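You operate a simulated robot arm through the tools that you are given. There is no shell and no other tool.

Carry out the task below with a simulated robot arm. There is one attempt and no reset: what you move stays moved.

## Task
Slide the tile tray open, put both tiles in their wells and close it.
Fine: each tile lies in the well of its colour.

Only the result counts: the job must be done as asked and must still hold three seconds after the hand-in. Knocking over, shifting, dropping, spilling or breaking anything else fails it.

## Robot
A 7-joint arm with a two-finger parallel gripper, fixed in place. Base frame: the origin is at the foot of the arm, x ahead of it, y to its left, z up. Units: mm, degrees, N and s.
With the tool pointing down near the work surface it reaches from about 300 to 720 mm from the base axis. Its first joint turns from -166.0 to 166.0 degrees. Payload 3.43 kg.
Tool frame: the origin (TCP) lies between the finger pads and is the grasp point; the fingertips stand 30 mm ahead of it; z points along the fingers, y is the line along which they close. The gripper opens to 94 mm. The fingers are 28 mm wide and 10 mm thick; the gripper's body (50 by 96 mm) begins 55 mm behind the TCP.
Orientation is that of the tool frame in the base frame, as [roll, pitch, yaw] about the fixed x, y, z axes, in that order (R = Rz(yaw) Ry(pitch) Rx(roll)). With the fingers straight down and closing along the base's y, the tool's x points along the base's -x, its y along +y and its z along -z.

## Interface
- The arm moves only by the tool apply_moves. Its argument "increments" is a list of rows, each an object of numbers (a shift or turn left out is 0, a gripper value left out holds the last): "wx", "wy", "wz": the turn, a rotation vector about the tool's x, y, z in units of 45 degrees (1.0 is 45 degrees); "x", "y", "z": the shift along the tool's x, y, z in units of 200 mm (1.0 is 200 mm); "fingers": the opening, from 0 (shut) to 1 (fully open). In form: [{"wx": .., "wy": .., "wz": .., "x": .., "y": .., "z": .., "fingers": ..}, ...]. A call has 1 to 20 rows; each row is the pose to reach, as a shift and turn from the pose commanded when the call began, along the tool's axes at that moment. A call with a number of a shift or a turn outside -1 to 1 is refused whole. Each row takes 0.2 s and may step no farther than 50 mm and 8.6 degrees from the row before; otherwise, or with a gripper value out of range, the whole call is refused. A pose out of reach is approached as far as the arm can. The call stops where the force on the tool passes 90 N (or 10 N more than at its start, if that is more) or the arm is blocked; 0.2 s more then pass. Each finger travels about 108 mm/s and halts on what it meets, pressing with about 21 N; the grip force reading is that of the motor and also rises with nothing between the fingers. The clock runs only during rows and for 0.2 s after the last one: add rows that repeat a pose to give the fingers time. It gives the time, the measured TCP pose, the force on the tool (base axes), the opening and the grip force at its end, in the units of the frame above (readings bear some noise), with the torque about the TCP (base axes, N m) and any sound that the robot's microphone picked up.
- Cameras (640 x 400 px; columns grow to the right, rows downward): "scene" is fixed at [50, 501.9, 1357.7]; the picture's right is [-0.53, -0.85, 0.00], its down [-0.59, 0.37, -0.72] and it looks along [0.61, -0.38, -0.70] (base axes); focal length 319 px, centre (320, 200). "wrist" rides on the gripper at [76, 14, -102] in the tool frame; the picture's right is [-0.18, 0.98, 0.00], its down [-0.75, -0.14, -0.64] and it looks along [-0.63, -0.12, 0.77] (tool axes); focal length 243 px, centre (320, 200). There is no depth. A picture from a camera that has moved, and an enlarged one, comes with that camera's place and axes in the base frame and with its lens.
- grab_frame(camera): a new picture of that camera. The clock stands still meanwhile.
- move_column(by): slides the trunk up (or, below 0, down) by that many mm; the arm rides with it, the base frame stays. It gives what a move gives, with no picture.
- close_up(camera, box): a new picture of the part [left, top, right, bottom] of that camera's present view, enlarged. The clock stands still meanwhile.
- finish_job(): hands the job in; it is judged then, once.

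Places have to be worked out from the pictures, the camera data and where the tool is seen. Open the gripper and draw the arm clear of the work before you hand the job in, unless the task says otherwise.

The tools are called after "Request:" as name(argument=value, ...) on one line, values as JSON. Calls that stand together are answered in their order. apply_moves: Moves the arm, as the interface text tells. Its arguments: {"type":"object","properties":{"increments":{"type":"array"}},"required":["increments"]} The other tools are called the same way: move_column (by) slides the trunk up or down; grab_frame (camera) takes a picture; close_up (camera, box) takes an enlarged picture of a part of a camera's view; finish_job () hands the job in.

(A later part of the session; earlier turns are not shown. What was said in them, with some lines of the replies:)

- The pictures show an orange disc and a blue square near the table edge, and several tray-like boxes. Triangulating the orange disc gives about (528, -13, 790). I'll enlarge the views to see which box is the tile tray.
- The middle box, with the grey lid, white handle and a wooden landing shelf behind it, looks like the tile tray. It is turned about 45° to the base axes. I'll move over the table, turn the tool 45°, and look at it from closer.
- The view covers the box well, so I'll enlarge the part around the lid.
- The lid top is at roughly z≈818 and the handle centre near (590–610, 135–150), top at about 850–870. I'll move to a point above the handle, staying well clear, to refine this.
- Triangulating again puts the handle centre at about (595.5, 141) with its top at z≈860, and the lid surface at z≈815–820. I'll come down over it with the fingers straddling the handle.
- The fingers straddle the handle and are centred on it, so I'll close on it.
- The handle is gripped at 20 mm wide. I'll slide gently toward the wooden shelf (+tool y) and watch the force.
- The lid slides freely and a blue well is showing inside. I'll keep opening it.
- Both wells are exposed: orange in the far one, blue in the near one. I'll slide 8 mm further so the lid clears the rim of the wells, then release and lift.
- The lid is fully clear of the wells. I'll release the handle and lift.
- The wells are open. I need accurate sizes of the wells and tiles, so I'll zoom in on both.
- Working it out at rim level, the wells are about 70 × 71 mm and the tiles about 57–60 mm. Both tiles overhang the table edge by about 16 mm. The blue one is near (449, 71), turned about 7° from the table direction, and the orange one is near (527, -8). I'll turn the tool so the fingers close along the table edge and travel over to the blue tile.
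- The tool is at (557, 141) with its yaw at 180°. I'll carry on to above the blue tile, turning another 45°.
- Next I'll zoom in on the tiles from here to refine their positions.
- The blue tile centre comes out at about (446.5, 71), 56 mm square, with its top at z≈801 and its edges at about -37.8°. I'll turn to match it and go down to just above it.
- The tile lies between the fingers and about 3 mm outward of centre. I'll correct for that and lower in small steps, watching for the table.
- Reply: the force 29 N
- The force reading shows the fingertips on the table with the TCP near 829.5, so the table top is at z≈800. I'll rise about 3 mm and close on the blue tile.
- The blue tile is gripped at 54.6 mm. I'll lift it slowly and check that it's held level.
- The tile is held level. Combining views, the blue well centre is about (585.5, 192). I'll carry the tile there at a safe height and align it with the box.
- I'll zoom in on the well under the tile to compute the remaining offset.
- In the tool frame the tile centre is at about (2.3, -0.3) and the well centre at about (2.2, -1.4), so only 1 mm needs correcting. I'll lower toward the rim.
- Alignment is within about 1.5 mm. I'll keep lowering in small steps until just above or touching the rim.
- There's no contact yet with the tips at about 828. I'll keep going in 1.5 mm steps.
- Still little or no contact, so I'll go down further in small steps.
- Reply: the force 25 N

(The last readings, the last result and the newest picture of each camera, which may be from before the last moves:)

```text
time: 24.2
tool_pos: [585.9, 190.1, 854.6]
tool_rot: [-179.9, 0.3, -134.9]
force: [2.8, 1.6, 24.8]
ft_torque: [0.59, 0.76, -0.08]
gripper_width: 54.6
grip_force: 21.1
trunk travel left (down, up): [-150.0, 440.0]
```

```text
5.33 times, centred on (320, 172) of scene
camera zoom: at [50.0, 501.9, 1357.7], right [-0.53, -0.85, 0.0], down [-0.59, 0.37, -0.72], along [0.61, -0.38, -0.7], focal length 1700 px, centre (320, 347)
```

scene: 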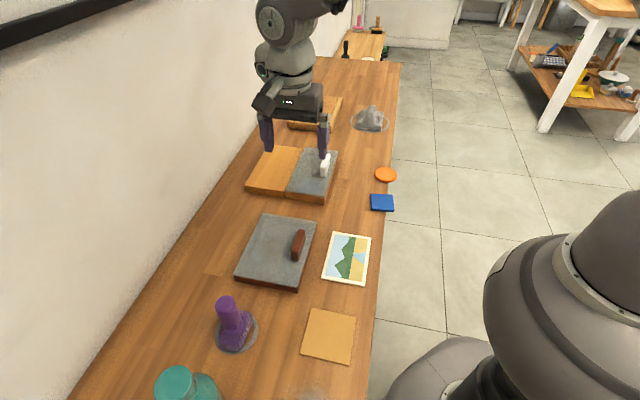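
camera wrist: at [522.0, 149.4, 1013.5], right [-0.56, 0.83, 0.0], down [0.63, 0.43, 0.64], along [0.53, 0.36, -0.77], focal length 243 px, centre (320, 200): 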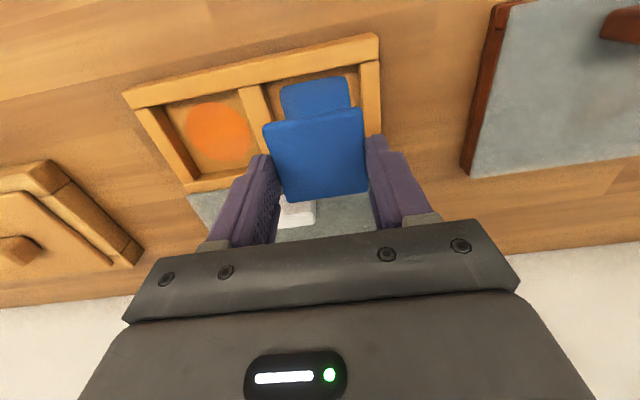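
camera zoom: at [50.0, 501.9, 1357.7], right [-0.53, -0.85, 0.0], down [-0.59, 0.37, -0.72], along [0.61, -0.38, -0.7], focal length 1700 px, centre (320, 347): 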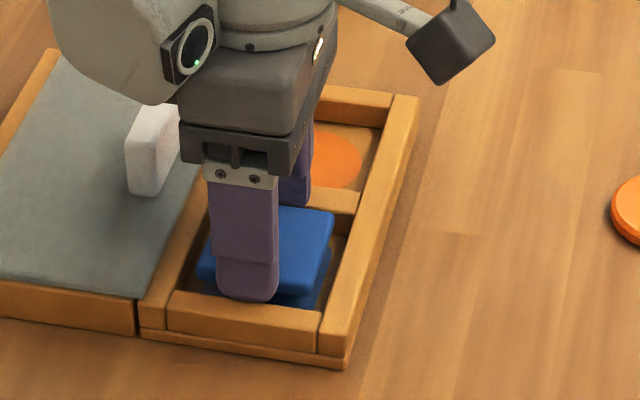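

The near fingertip touched the rim at z≈824.5, and the torque reading confirms it is the near finger. The tile's bottom is already at or just below rim level and centred, so I'll back off 1.5 mm and release.

Request:
apply_moves(increments=[{"z": -0.014, "fingers": 0.3}, {"z": -0.014, "fingers": 0.3}, {"z": -0.014, "fingers": 0.75}, {"z": -0.014, "fingers": 0.75}, {"z": -0.014, "fingers": 0.75}])

Request:
close_up(camera="wrist", box=[110, 20, 420, 220])

Request:
close_up(camera="scene", box=[280, 135, 360, 210])

```text
time: 25.4
tool_pos: [586.6, 189.6, 854.1]
tool_rot: [-180.0, 0.0, -135.0]
force: [7.8, -7.2, 10.9]
ft_torque: [0.11, 0.04, -0.06]
gripper_width: 64.4
grip_force: 0.1
trunk travel left (down, up): [-150.0, 440.0]
```

```text
2.00 times, centred on (265, 120) of wrist
camera zoom: at [522.3, 146.7, 958.0], right [-0.56, 0.83, 0.0], down [0.63, 0.43, 0.64], along [0.53, 0.36, -0.77], focal length 485 px, centre (430, 360)
```

zoom: 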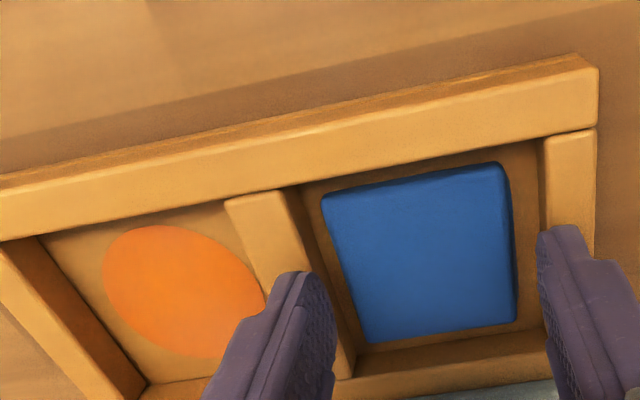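

```text
5.33 times, centred on (320, 172) of scene
camera zoom: at [50.0, 501.9, 1357.7], right [-0.53, -0.85, 0.0], down [-0.59, 0.37, -0.72], along [0.61, -0.38, -0.7], focal length 1700 px, centre (320, 347)
```

zoom: 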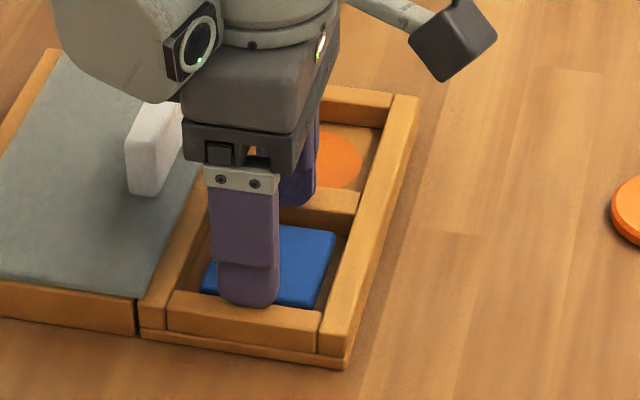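

The blue tile dropped flat into its well. The far finger is pressing lightly on the middle wall, so I'll ease the fingers inward a little and then lift straight up.

Request:
apply_moves(increments=[{"fingers": 0.66}, {"z": -0.01, "fingers": 0.66}, {"z": -0.03, "fingers": 0.66}, {"z": -0.08, "fingers": 0.66}, {"z": -0.16, "fingers": 0.66}, {"z": -0.3, "fingers": 1}, {"z": -0.45, "fingers": 1}])

Request:
close_up(camera="wrist", box=[110, 20, 420, 220])

Request:
close_up(camera="scene", box=[240, 125, 410, 230])

```text
time: 27.0
tool_pos: [586.0, 190.6, 943.4]
tool_rot: [-180.0, 0.0, -135.0]
force: [-0.8, -0.1, 0.4]
ft_torque: [-0.01, -0.01, 0.0]
gripper_width: 94.1
grip_force: 0.1
trunk travel left (down, up): [-150.0, 440.0]
```

```text
2.00 times, centred on (265, 120) of wrist
camera zoom: at [522.1, 148.5, 1047.3], right [-0.56, 0.83, 0.0], down [0.63, 0.43, 0.64], along [0.53, 0.36, -0.77], focal length 485 px, centre (430, 360)
```

zoom: 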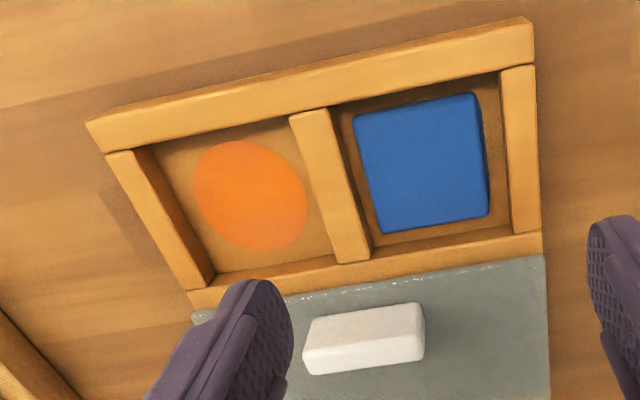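

```text
3.76 times, centred on (325, 178) of scene
camera zoom: at [50.0, 501.9, 1357.7], right [-0.53, -0.85, 0.0], down [-0.59, 0.37, -0.72], along [0.61, -0.38, -0.7], focal length 1200 px, centre (301, 285)
```

zoom: 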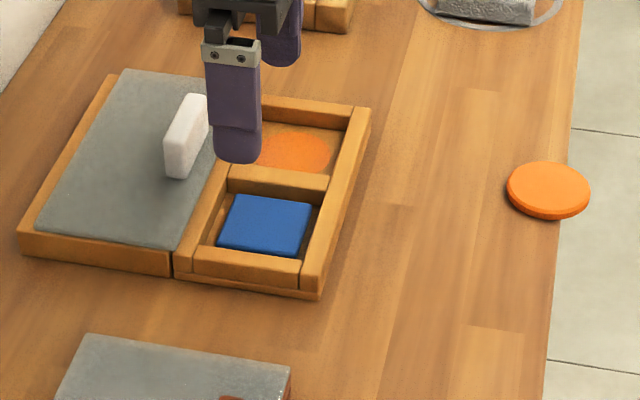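

The blue tile is flat in the blue well. Next is the orange disc, estimated near (520, -9.5). I'll go to a hover above it.

Request:
apply_moves(increments=[{"x": 0.15, "y": -0.075}, {"x": 0.34, "y": -0.171}, {"x": 0.53, "y": -0.267}, {"x": 0.72, "y": -0.363, "z": 0.05}, {"x": 0.86, "y": -0.434, "z": 0.12}, {"x": 0.94, "y": -0.474, "z": 0.215}, {"x": 0.94, "y": -0.474, "z": 0.215}])

Request:
close_up(camera="wrist", box=[220, 40, 420, 180])

Request:
close_up(camera="scene", box=[340, 115, 440, 205])

```text
time: 28.6
tool_pos: [520.3, -8.4, 901.7]
tool_rot: [-180.0, 0.0, -135.1]
force: [0.7, -0.6, 0.2]
ft_torque: [0.0, 0.03, 0.01]
gripper_width: 93.9
grip_force: 0.1
trunk travel left (down, up): [-150.0, 440.0]
```

```text
2.86 times, centred on (320, 110) of wrist
camera zoom: at [456.4, -51.1, 1004.4], right [-0.56, 0.83, 0.0], down [0.63, 0.43, 0.64], along [0.53, 0.36, -0.77], focal length 693 px, centre (320, 457)
```

zoom: 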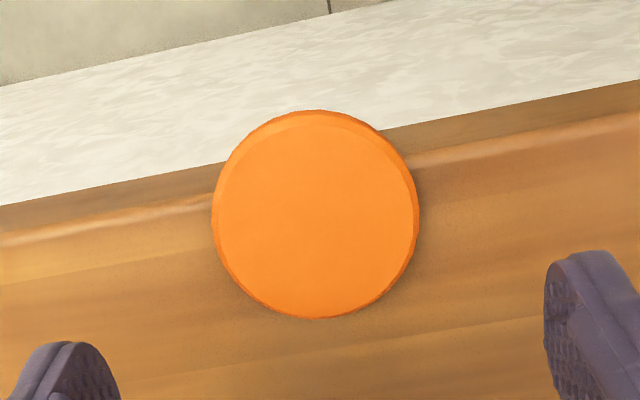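

```text
4.44 times, centred on (390, 160) of scene
camera zoom: at [50.0, 501.9, 1357.7], right [-0.53, -0.85, 0.0], down [-0.59, 0.37, -0.72], along [0.61, -0.38, -0.7], focal length 1416 px, centre (9, 378)
```

zoom: 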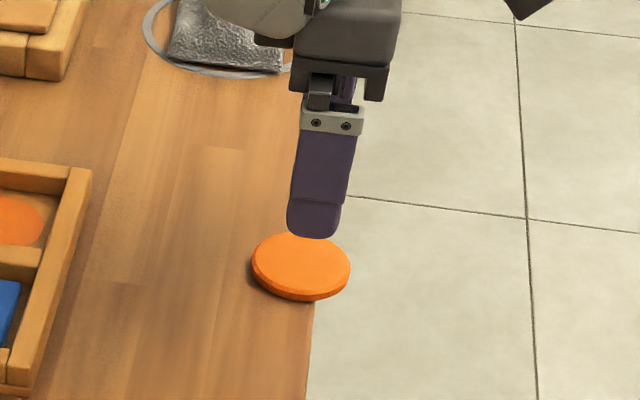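

The disc is within about 3 mm of the tool axis. I'll correct that, go down to the same grip height as before (TCP 832) and close.

Request:
apply_moves(increments=[{"x": 0.015, "y": -0.006, "z": 0.1}, {"x": 0.015, "y": -0.006, "z": 0.2}, {"x": 0.015, "y": -0.006, "z": 0.28}, {"x": 0.015, "y": -0.006, "z": 0.33}, {"x": 0.015, "y": -0.006, "z": 0.347}, {"x": 0.015, "y": -0.006, "z": 0.347}])

Request:
grab_frame(camera="wrist")

```text
time: 30.0
tool_pos: [519.2, -11.1, 831.2]
tool_rot: [-180.0, 0.0, -135.0]
force: [0.2, -0.1, -0.2]
ft_torque: [-0.04, 0.03, 0.02]
gripper_width: 94.2
grip_force: 0.0
trunk travel left (down, up): [-150.0, 440.0]
```

```text
taken
camera wrist: at [454.7, -54.2, 935.5], right [-0.56, 0.83, 0.0], down [0.63, 0.43, 0.64], along [0.53, 0.36, -0.77], focal length 243 px, centre (320, 200)
```

wrist: 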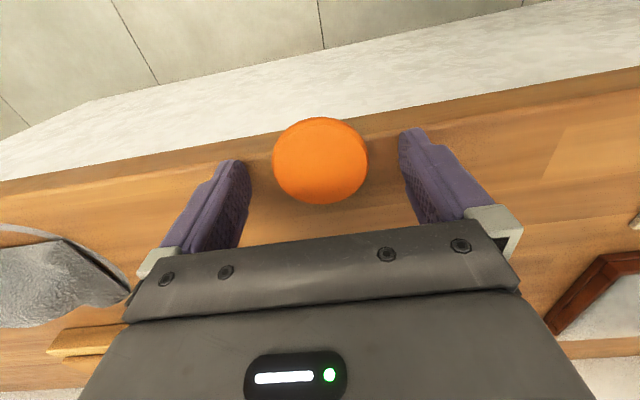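

The disc is centred between the fingers, so I'll close gently and then lift.

Request:
apply_moves(increments=[{"fingers": 0.7}, {"fingers": 0.5}, {"fingers": 0.3}, {"fingers": 0.3}, {"fingers": 0.3}])

Request:
apply_moves(increments=[{"z": -0.02, "fingers": 0.3}, {"z": -0.06, "fingers": 0.3}, {"z": -0.12, "fingers": 0.3}, {"z": -0.2, "fingers": 0.3}, {"z": -0.3, "fingers": 0.3}, {"z": -0.3, "fingers": 0.3}])

Request:
grab_frame(camera="wrist")

Request:
close_up(camera="scene", box=[340, 105, 440, 195])

```text
time: 31.2
tool_pos: [518.6, -10.7, 831.2]
tool_rot: [180.0, 0.0, -135.0]
force: [-1.1, -0.4, -0.2]
ft_torque: [0.01, 0.01, 0.04]
gripper_width: 56.6
grip_force: 21.3
trunk travel left (down, up): [-150.0, 440.0]
```

```text
time: 32.6
tool_pos: [519.5, -11.6, 891.7]
tool_rot: [180.0, 0.1, -135.0]
force: [-0.6, -0.2, -0.3]
ft_torque: [0.0, -0.03, -0.03]
gripper_width: 56.5
grip_force: 21.2
trunk travel left (down, up): [-150.0, 440.0]
```

```text
taken
camera wrist: at [454.6, -54.5, 995.6], right [-0.56, 0.83, 0.0], down [0.63, 0.43, 0.64], along [0.53, 0.36, -0.77], focal length 243 px, centre (320, 200)
```

wrist: 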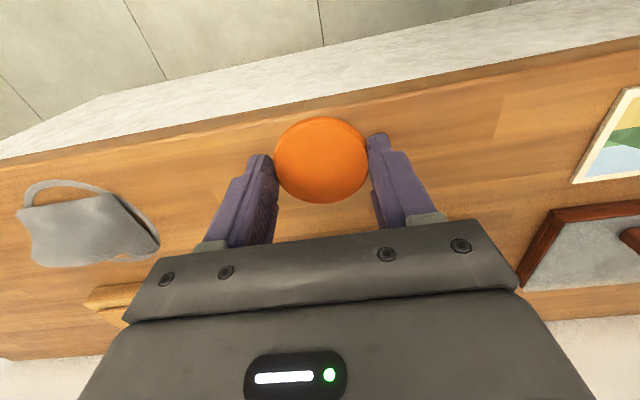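

```text
4.44 times, centred on (390, 150) of scene
camera zoom: at [50.0, 501.9, 1357.7], right [-0.53, -0.85, 0.0], down [-0.59, 0.37, -0.72], along [0.61, -0.38, -0.7], focal length 1416 px, centre (9, 422)
```

zoom: 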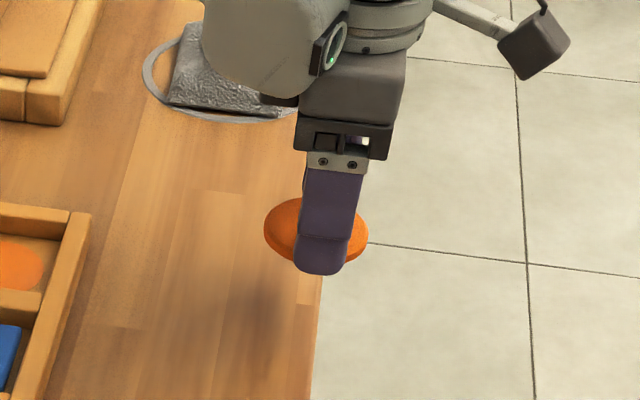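

The orange disc is held level. The orange well is one pitch (~89 mm) further along the tray, so the target TCP is about (650, 127.7). I'll carry it there above the rim.

Request:
apply_moves(increments=[{"x": -0.15, "y": 0.005, "z": -0.08, "fingers": 0.3}, {"x": -0.34, "y": 0.011, "z": -0.08, "fingers": 0.3}, {"x": -0.53, "y": 0.017, "z": -0.08, "fingers": 0.3}, {"x": -0.72, "y": 0.023, "z": -0.08, "fingers": 0.3}, {"x": -0.86, "y": 0.028, "z": -0.08, "fingers": 0.3}, {"x": -0.954, "y": 0.031, "z": -0.08, "fingers": 0.3}, {"x": -0.954, "y": 0.031, "z": -0.08, "fingers": 0.3}])

Request:
close_up(camera="wrist", box=[180, 20, 470, 210])

Request:
close_up(camera="scene", box=[260, 105, 370, 210])

```text
time: 34.2
tool_pos: [649.9, 126.2, 908.5]
tool_rot: [180.0, 0.0, -134.9]
force: [-0.2, -0.3, 0.1]
ft_torque: [0.0, -0.03, -0.02]
gripper_width: 56.8
grip_force: 21.0
trunk travel left (down, up): [-150.0, 440.0]
```

```text
2.11 times, centred on (325, 115) of wrist
camera zoom: at [585.8, 83.3, 1011.6], right [-0.56, 0.83, 0.0], down [0.63, 0.43, 0.64], along [0.53, 0.36, -0.77], focal length 511 px, centre (310, 379)
```

zoom: 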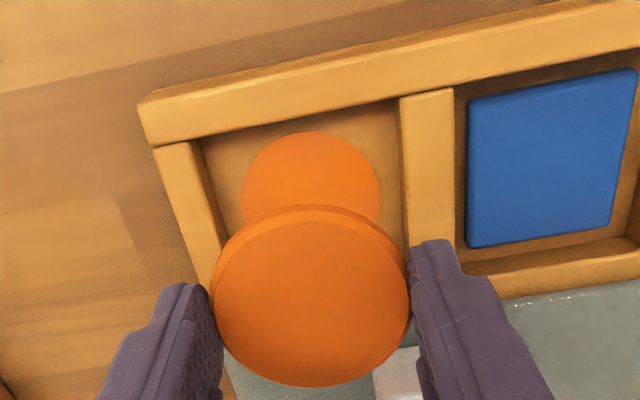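

```text
3.81 times, centred on (315, 158) of scene
camera zoom: at [50.0, 501.9, 1357.7], right [-0.53, -0.85, 0.0], down [-0.59, 0.37, -0.72], along [0.61, -0.38, -0.7], focal length 1214 px, centre (339, 362)
```

zoom: 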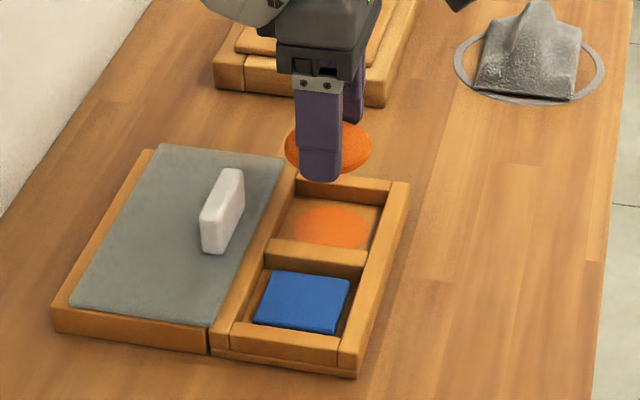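

In the tool frame the disc centre is at about (2, 0) and the well centre at about (-0.8, -0.6). I'll shift about 3 mm inward and lower to just above the rim.

Request:
apply_moves(increments=[{"x": -0.013, "y": -0.0035, "z": 0.07, "fingers": 0.3}, {"x": -0.013, "y": -0.0035, "z": 0.14, "fingers": 0.3}, {"x": -0.013, "y": -0.0035, "z": 0.2, "fingers": 0.3}, {"x": -0.013, "y": -0.0035, "z": 0.24, "fingers": 0.3}, {"x": -0.013, "y": -0.0035, "z": 0.255, "fingers": 0.3}, {"x": -0.013, "y": -0.0035, "z": 0.255, "fingers": 0.3}])

Request:
close_up(camera="wrist", box=[180, 20, 470, 210])

Request:
close_up(camera="scene", box=[280, 115, 360, 190])

```text
time: 35.6
tool_pos: [653.0, 129.8, 857.6]
tool_rot: [-180.0, 0.0, -135.0]
force: [0.3, -0.1, -0.3]
ft_torque: [0.0, -0.02, -0.01]
gripper_width: 57.0
grip_force: 21.1
trunk travel left (down, up): [-150.0, 440.0]
```

```text
2.11 times, centred on (325, 115) of wrist
camera zoom: at [588.6, 86.5, 961.0], right [-0.56, 0.83, 0.0], down [0.63, 0.43, 0.64], along [0.53, 0.36, -0.77], focal length 511 px, centre (310, 379)
```

zoom: 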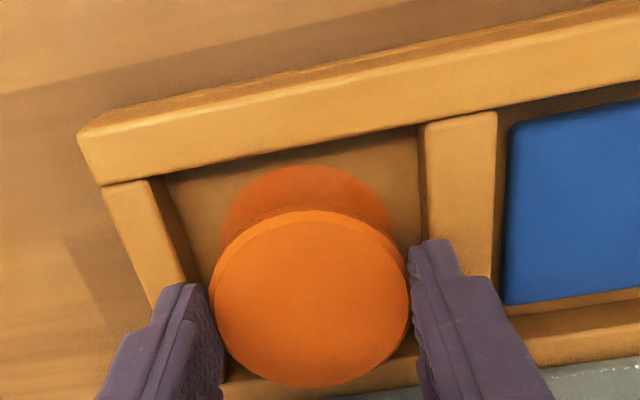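

```text
5.33 times, centred on (320, 152) of scene
camera zoom: at [50.0, 501.9, 1357.7], right [-0.53, -0.85, 0.0], down [-0.59, 0.37, -0.72], along [0.61, -0.38, -0.7], focal length 1700 px, centre (320, 453)
```

zoom: 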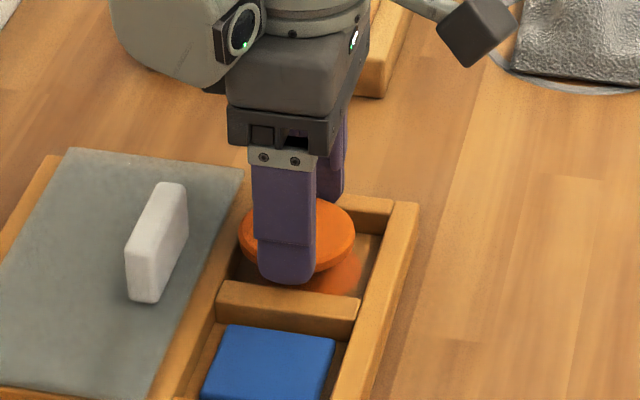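

The disc is centred to within about 2 mm, with roughly 6 mm of clearance, and the tips are about 3 mm above the rim. I'll lower 1.5 mm more and release.

Request:
apply_moves(increments=[{"z": 0.007, "fingers": 0.3}, {"z": 0.007, "fingers": 0.3}, {"z": 0.007, "fingers": 0.75}, {"z": 0.007, "fingers": 0.75}, {"z": 0.007, "fingers": 0.75}])

Request:
close_up(camera="wrist", box=[180, 20, 470, 210])

```text
time: 36.8
tool_pos: [653.1, 128.5, 856.2]
tool_rot: [-179.9, 0.0, -135.0]
force: [0.4, 0.8, 0.5]
ft_torque: [-0.01, -0.01, 0.01]
gripper_width: 70.5
grip_force: 0.1
trunk travel left (down, up): [-150.0, 440.0]
```

```text
2.11 times, centred on (325, 115) of wrist
camera zoom: at [588.6, 86.4, 959.8], right [-0.56, 0.83, 0.0], down [0.63, 0.43, 0.64], along [0.53, 0.36, -0.77], focal length 511 px, centre (310, 379)
```

zoom: 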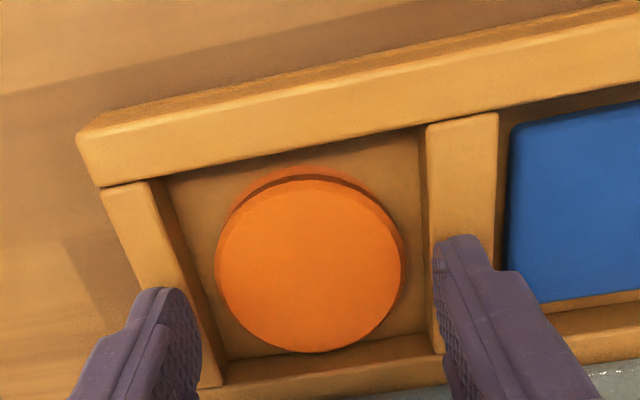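

The disc has dropped flat into the orange well. I'll lift straight up and inspect both tiles.

Request:
apply_moves(increments=[{"z": -0.03}, {"z": -0.1}, {"z": -0.22}, {"z": -0.36, "fingers": 1}, {"z": -0.5, "fingers": 1}, {"z": -0.5, "fingers": 1}])

Request:
close_up(camera="scene", box=[270, 135, 350, 210])

Request:
close_up(camera="wrist", box=[180, 20, 470, 210])

```text
time: 38.2
tool_pos: [652.5, 127.9, 955.9]
tool_rot: [-180.0, -0.1, -135.1]
force: [-0.2, 0.4, 0.5]
ft_torque: [-0.01, -0.01, 0.0]
gripper_width: 93.8
grip_force: 0.0
trunk travel left (down, up): [-150.0, 440.0]
```

```text
5.33 times, centred on (310, 172) of scene
camera zoom: at [50.0, 501.9, 1357.7], right [-0.53, -0.85, 0.0], down [-0.59, 0.37, -0.72], along [0.61, -0.38, -0.7], focal length 1700 px, centre (373, 347)
```

zoom: 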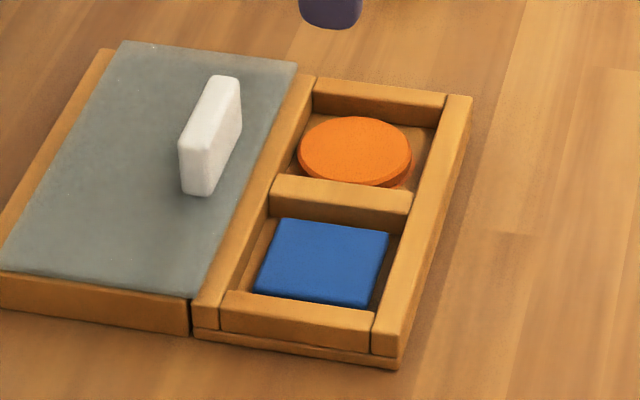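

```text
2.11 times, centred on (325, 115) of wrist
camera zoom: at [588.4, 84.8, 1060.0], right [-0.56, 0.83, 0.0], down [0.63, 0.43, 0.64], along [0.53, 0.36, -0.77], focal length 511 px, centre (310, 379)
```

zoom: 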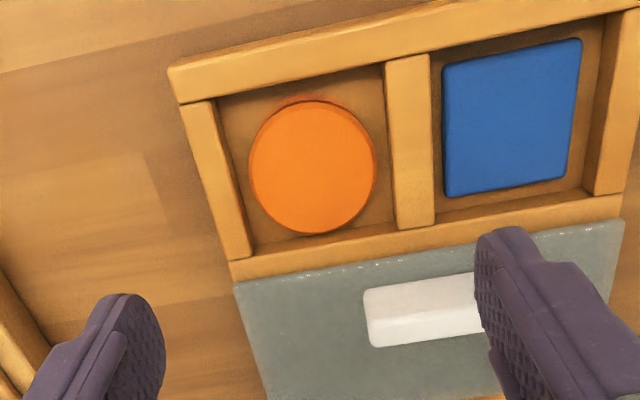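

Both tiles lie flat in their own wells. Next I'll turn the gripper back to the handle orientation and move above the handle's open position (661.6, 209.4).

Request:
apply_moves(increments=[{"x": -0.053, "y": 0.043, "wz": 0.167}, {"x": -0.106, "y": 0.086, "wz": 0.333}, {"x": -0.159, "y": 0.129, "wz": 0.5}, {"x": -0.212, "y": 0.171, "wz": 0.667}, {"x": -0.265, "y": 0.214, "wz": 0.833}, {"x": -0.318, "y": 0.257, "wz": 1.0}])

Request:
apply_moves(increments=[{"wz": 0.167}, {"wz": 0.333}, {"wz": 0.5}, {"wz": 0.667}, {"wz": 0.833}, {"wz": 1.0}, {"wz": 1.0}])

Request:
grab_frame(camera="wrist")

```text
time: 39.6
tool_pos: [659.9, 209.9, 956.0]
tool_rot: [179.9, 0.0, 179.9]
force: [0.3, 0.3, -0.7]
ft_torque: [0.0, 0.03, 0.03]
gripper_width: 93.7
grip_force: 0.1
trunk travel left (down, up): [-150.0, 440.0]
```

```text
time: 41.2
tool_pos: [660.2, 210.2, 956.4]
tool_rot: [-180.0, 0.0, 134.8]
force: [0.4, -0.8, -0.3]
ft_torque: [0.01, 0.0, -0.01]
gripper_width: 94.1
grip_force: 0.0
trunk travel left (down, up): [-150.0, 440.0]
```

```text
taken
camera wrist: at [616.4, 274.9, 1059.1], right [0.83, 0.56, 0.0], down [0.43, -0.63, 0.64], along [0.36, -0.53, -0.77], focal length 243 px, centre (320, 200)
```

wrist: 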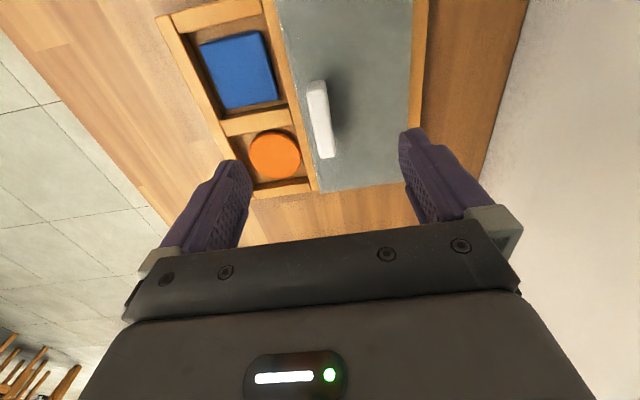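

The handle is directly below, as expected. I'll go down to the earlier grip height (TCP z 862) and close on it.

Request:
apply_moves(increments=[{"z": 0.12}, {"z": 0.24}, {"z": 0.36}, {"z": 0.43}, {"z": 0.472}, {"z": 0.472}, {"z": 0.472, "fingers": 0}, {"z": 0.472, "fingers": 0}, {"z": 0.472, "fingers": 0}, {"z": 0.472, "fingers": 0}])

Request:
close_up(camera="scene", box=[240, 100, 400, 210])

```text
time: 43.4
tool_pos: [658.5, 209.3, 860.8]
tool_rot: [179.9, 0.1, 135.1]
force: [0.7, -1.1, 7.9]
ft_torque: [0.03, 0.06, 0.03]
gripper_width: 19.9
grip_force: 44.4
trunk travel left (down, up): [-150.0, 440.0]
```

```text
3.64 times, centred on (320, 155) of scene
camera zoom: at [50.0, 501.9, 1357.7], right [-0.53, -0.85, 0.0], down [-0.59, 0.37, -0.72], along [0.61, -0.38, -0.7], focal length 1159 px, centre (320, 364)
```

zoom: 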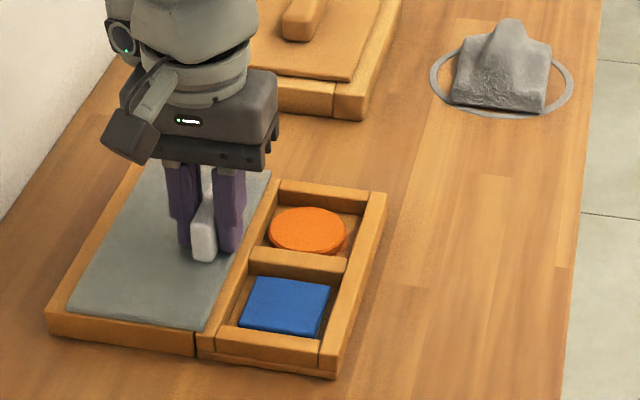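

The handle is gripped at 19.9 mm. I'll ease up 1 mm and slide the lid back toward closed, stopping a few millimetres short to check.

Request:
apply_moves(increments=[{"z": -0.006, "fingers": 0}, {"y": -0.03, "z": -0.006, "fingers": 0}, {"y": -0.08, "z": -0.006, "fingers": 0}, {"y": -0.13, "z": -0.006, "fingers": 0}, {"y": -0.18, "z": -0.006, "fingers": 0}, {"y": -0.23, "z": -0.006, "fingers": 0}, {"y": -0.28, "z": -0.006, "fingers": 0}, {"y": -0.33, "z": -0.006, "fingers": 0}, {"y": -0.38, "z": -0.006, "fingers": 0}, {"y": -0.43, "z": -0.006, "fingers": 0}, {"y": -0.43, "z": -0.006, "fingers": 0}])

Request:
close_up(camera="scene", box=[270, 125, 350, 205])

```text
time: 45.8
tool_pos: [598.9, 150.6, 861.4]
tool_rot: [-179.9, 0.0, 134.9]
force: [-0.4, 0.5, -9.2]
ft_torque: [0.15, 0.12, 0.03]
gripper_width: 19.9
grip_force: 45.9
trunk travel left (down, up): [-150.0, 440.0]
```

```text
5.00 times, centred on (310, 165) of scene
camera zoom: at [50.0, 501.9, 1357.7], right [-0.53, -0.85, 0.0], down [-0.59, 0.37, -0.72], along [0.61, -0.38, -0.7], focal length 1593 px, centre (370, 375)
```

zoom: 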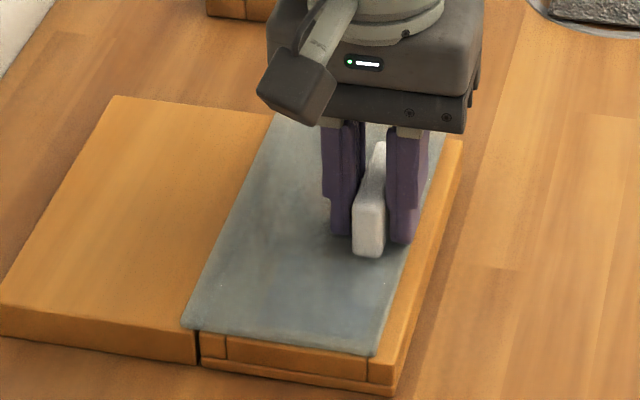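

The lid slides well and about 9.5 mm remains. I'll finish the closing stroke, easing the slight upward pull on the handle.

Request:
apply_moves(increments=[{"y": -0.01, "z": 0.003, "fingers": 0}, {"y": -0.02, "z": 0.003, "fingers": 0}, {"y": -0.03, "z": 0.003, "fingers": 0}, {"y": -0.04, "z": 0.003, "fingers": 0}, {"y": -0.048, "z": 0.003, "fingers": 0}, {"y": -0.048, "z": 0.003, "fingers": 0}])

Request:
close_up(camera="scene", box=[270, 125, 350, 205])

```text
time: 47.2
tool_pos: [592.4, 142.2, 860.9]
tool_rot: [-180.0, 0.1, 134.9]
force: [-1.3, 2.4, 1.1]
ft_torque: [0.14, 0.1, 0.01]
gripper_width: 20.0
grip_force: 45.2
trunk travel left (down, up): [-150.0, 440.0]
```

```text
5.00 times, centred on (310, 165) of scene
camera zoom: at [50.0, 501.9, 1357.7], right [-0.53, -0.85, 0.0], down [-0.59, 0.37, -0.72], along [0.61, -0.38, -0.7], focal length 1593 px, centre (370, 375)
```

zoom: 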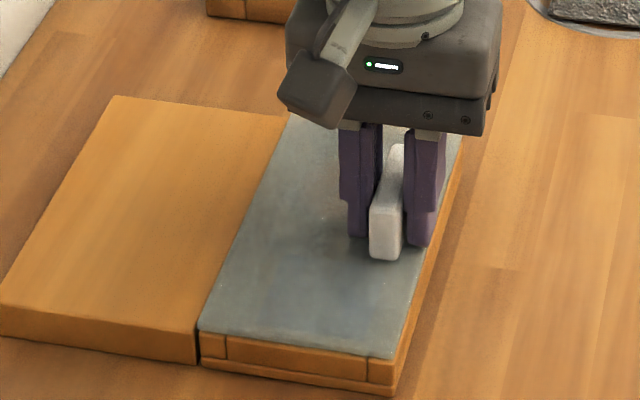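

The lid corners match their original closed pixel positions to within about 1–2 px. I'll release the handle and lift away.

Request:
apply_moves(increments=[{"fingers": 0.6}, {"fingers": 0.6}, {"fingers": 0.6}, {"z": -0.1, "fingers": 0.6}, {"z": -0.25, "fingers": 0.6}, {"z": -0.45, "fingers": 0.6}, {"z": -0.65, "fingers": 0.6}])

Request:
close_up(camera="scene", box=[240, 135, 345, 210])

Request:
grab_frame(camera="wrist")

```text
time: 48.8
tool_pos: [591.8, 142.7, 993.1]
tool_rot: [-180.0, 0.1, 135.0]
force: [0.2, -0.2, 0.3]
ft_torque: [0.0, 0.03, 0.0]
gripper_width: 56.3
grip_force: 0.1
trunk travel left (down, up): [-150.0, 440.0]
```

```text
5.33 times, centred on (292, 172) of scene
camera zoom: at [50.0, 501.9, 1357.7], right [-0.53, -0.85, 0.0], down [-0.59, 0.37, -0.72], along [0.61, -0.38, -0.7], focal length 1700 px, centre (467, 347)
```

zoom: 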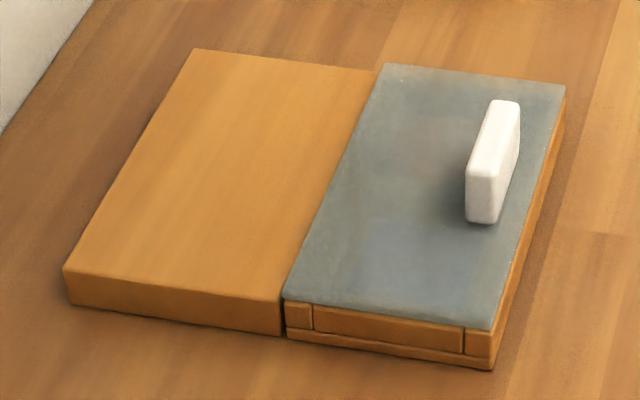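

```text
taken
camera wrist: at [547.7, 208.8, 1095.7], right [0.83, 0.56, 0.0], down [0.43, -0.63, 0.64], along [0.36, -0.53, -0.77], focal length 243 px, centre (320, 200)
```

wrist: 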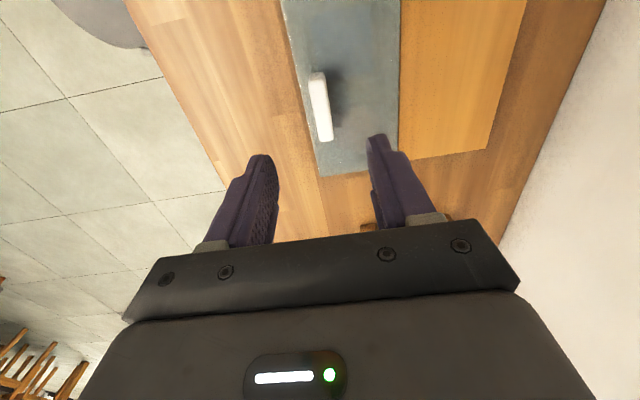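

The lid is closed and sits exactly where it was in the first picture. I'll draw the arm clear and take a last look at the whole scene.

Request:
apply_moves(increments=[{"x": 0.07, "y": -0.127, "z": -0.09, "fingers": 1}, {"x": 0.14, "y": -0.254, "z": -0.18, "fingers": 1}, {"x": 0.21, "y": -0.381, "z": -0.27, "fingers": 1}, {"x": 0.28, "y": -0.508, "z": -0.36, "fingers": 1}, {"x": 0.35, "y": -0.635, "z": -0.45, "fingers": 1}, {"x": 0.35, "y": -0.635, "z": -0.45, "fingers": 1}])

Request:
grab_frame(camera="scene")

```text
time: 50.2
tool_pos: [454.2, 101.4, 1080.8]
tool_rot: [-180.0, 0.0, 135.0]
force: [0.3, 0.2, -1.1]
ft_torque: [0.01, -0.03, -0.02]
gripper_width: 94.0
grip_force: 0.0
trunk travel left (down, up): [-150.0, 440.0]
```

```text
taken
```

scene: 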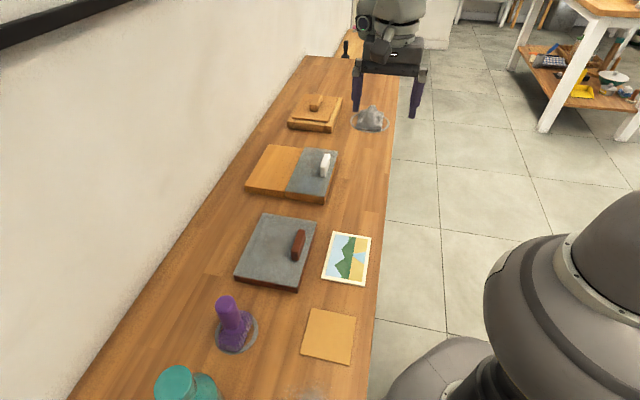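

The tray is closed with both tiles inside, everything else is where it was, and the arm is clear with the gripper open. I'm handing the job in.

Request:
finish_job()

```text
The job is handed in.
```

The tile tray is closed again with both tiles inside: the orange disc is in the orange well and the blue square in the blue well. I saw both lying flat before I slid the lid back. The lid now sits where it was at the start.

In the last picture nothing else on the table looks moved. During the work the fingertips briefly pressed the table top and the tray rim, at under 30 N each. The gripper is open and the arm is clear of the work. The job is handed in, but no verdict came back with it.
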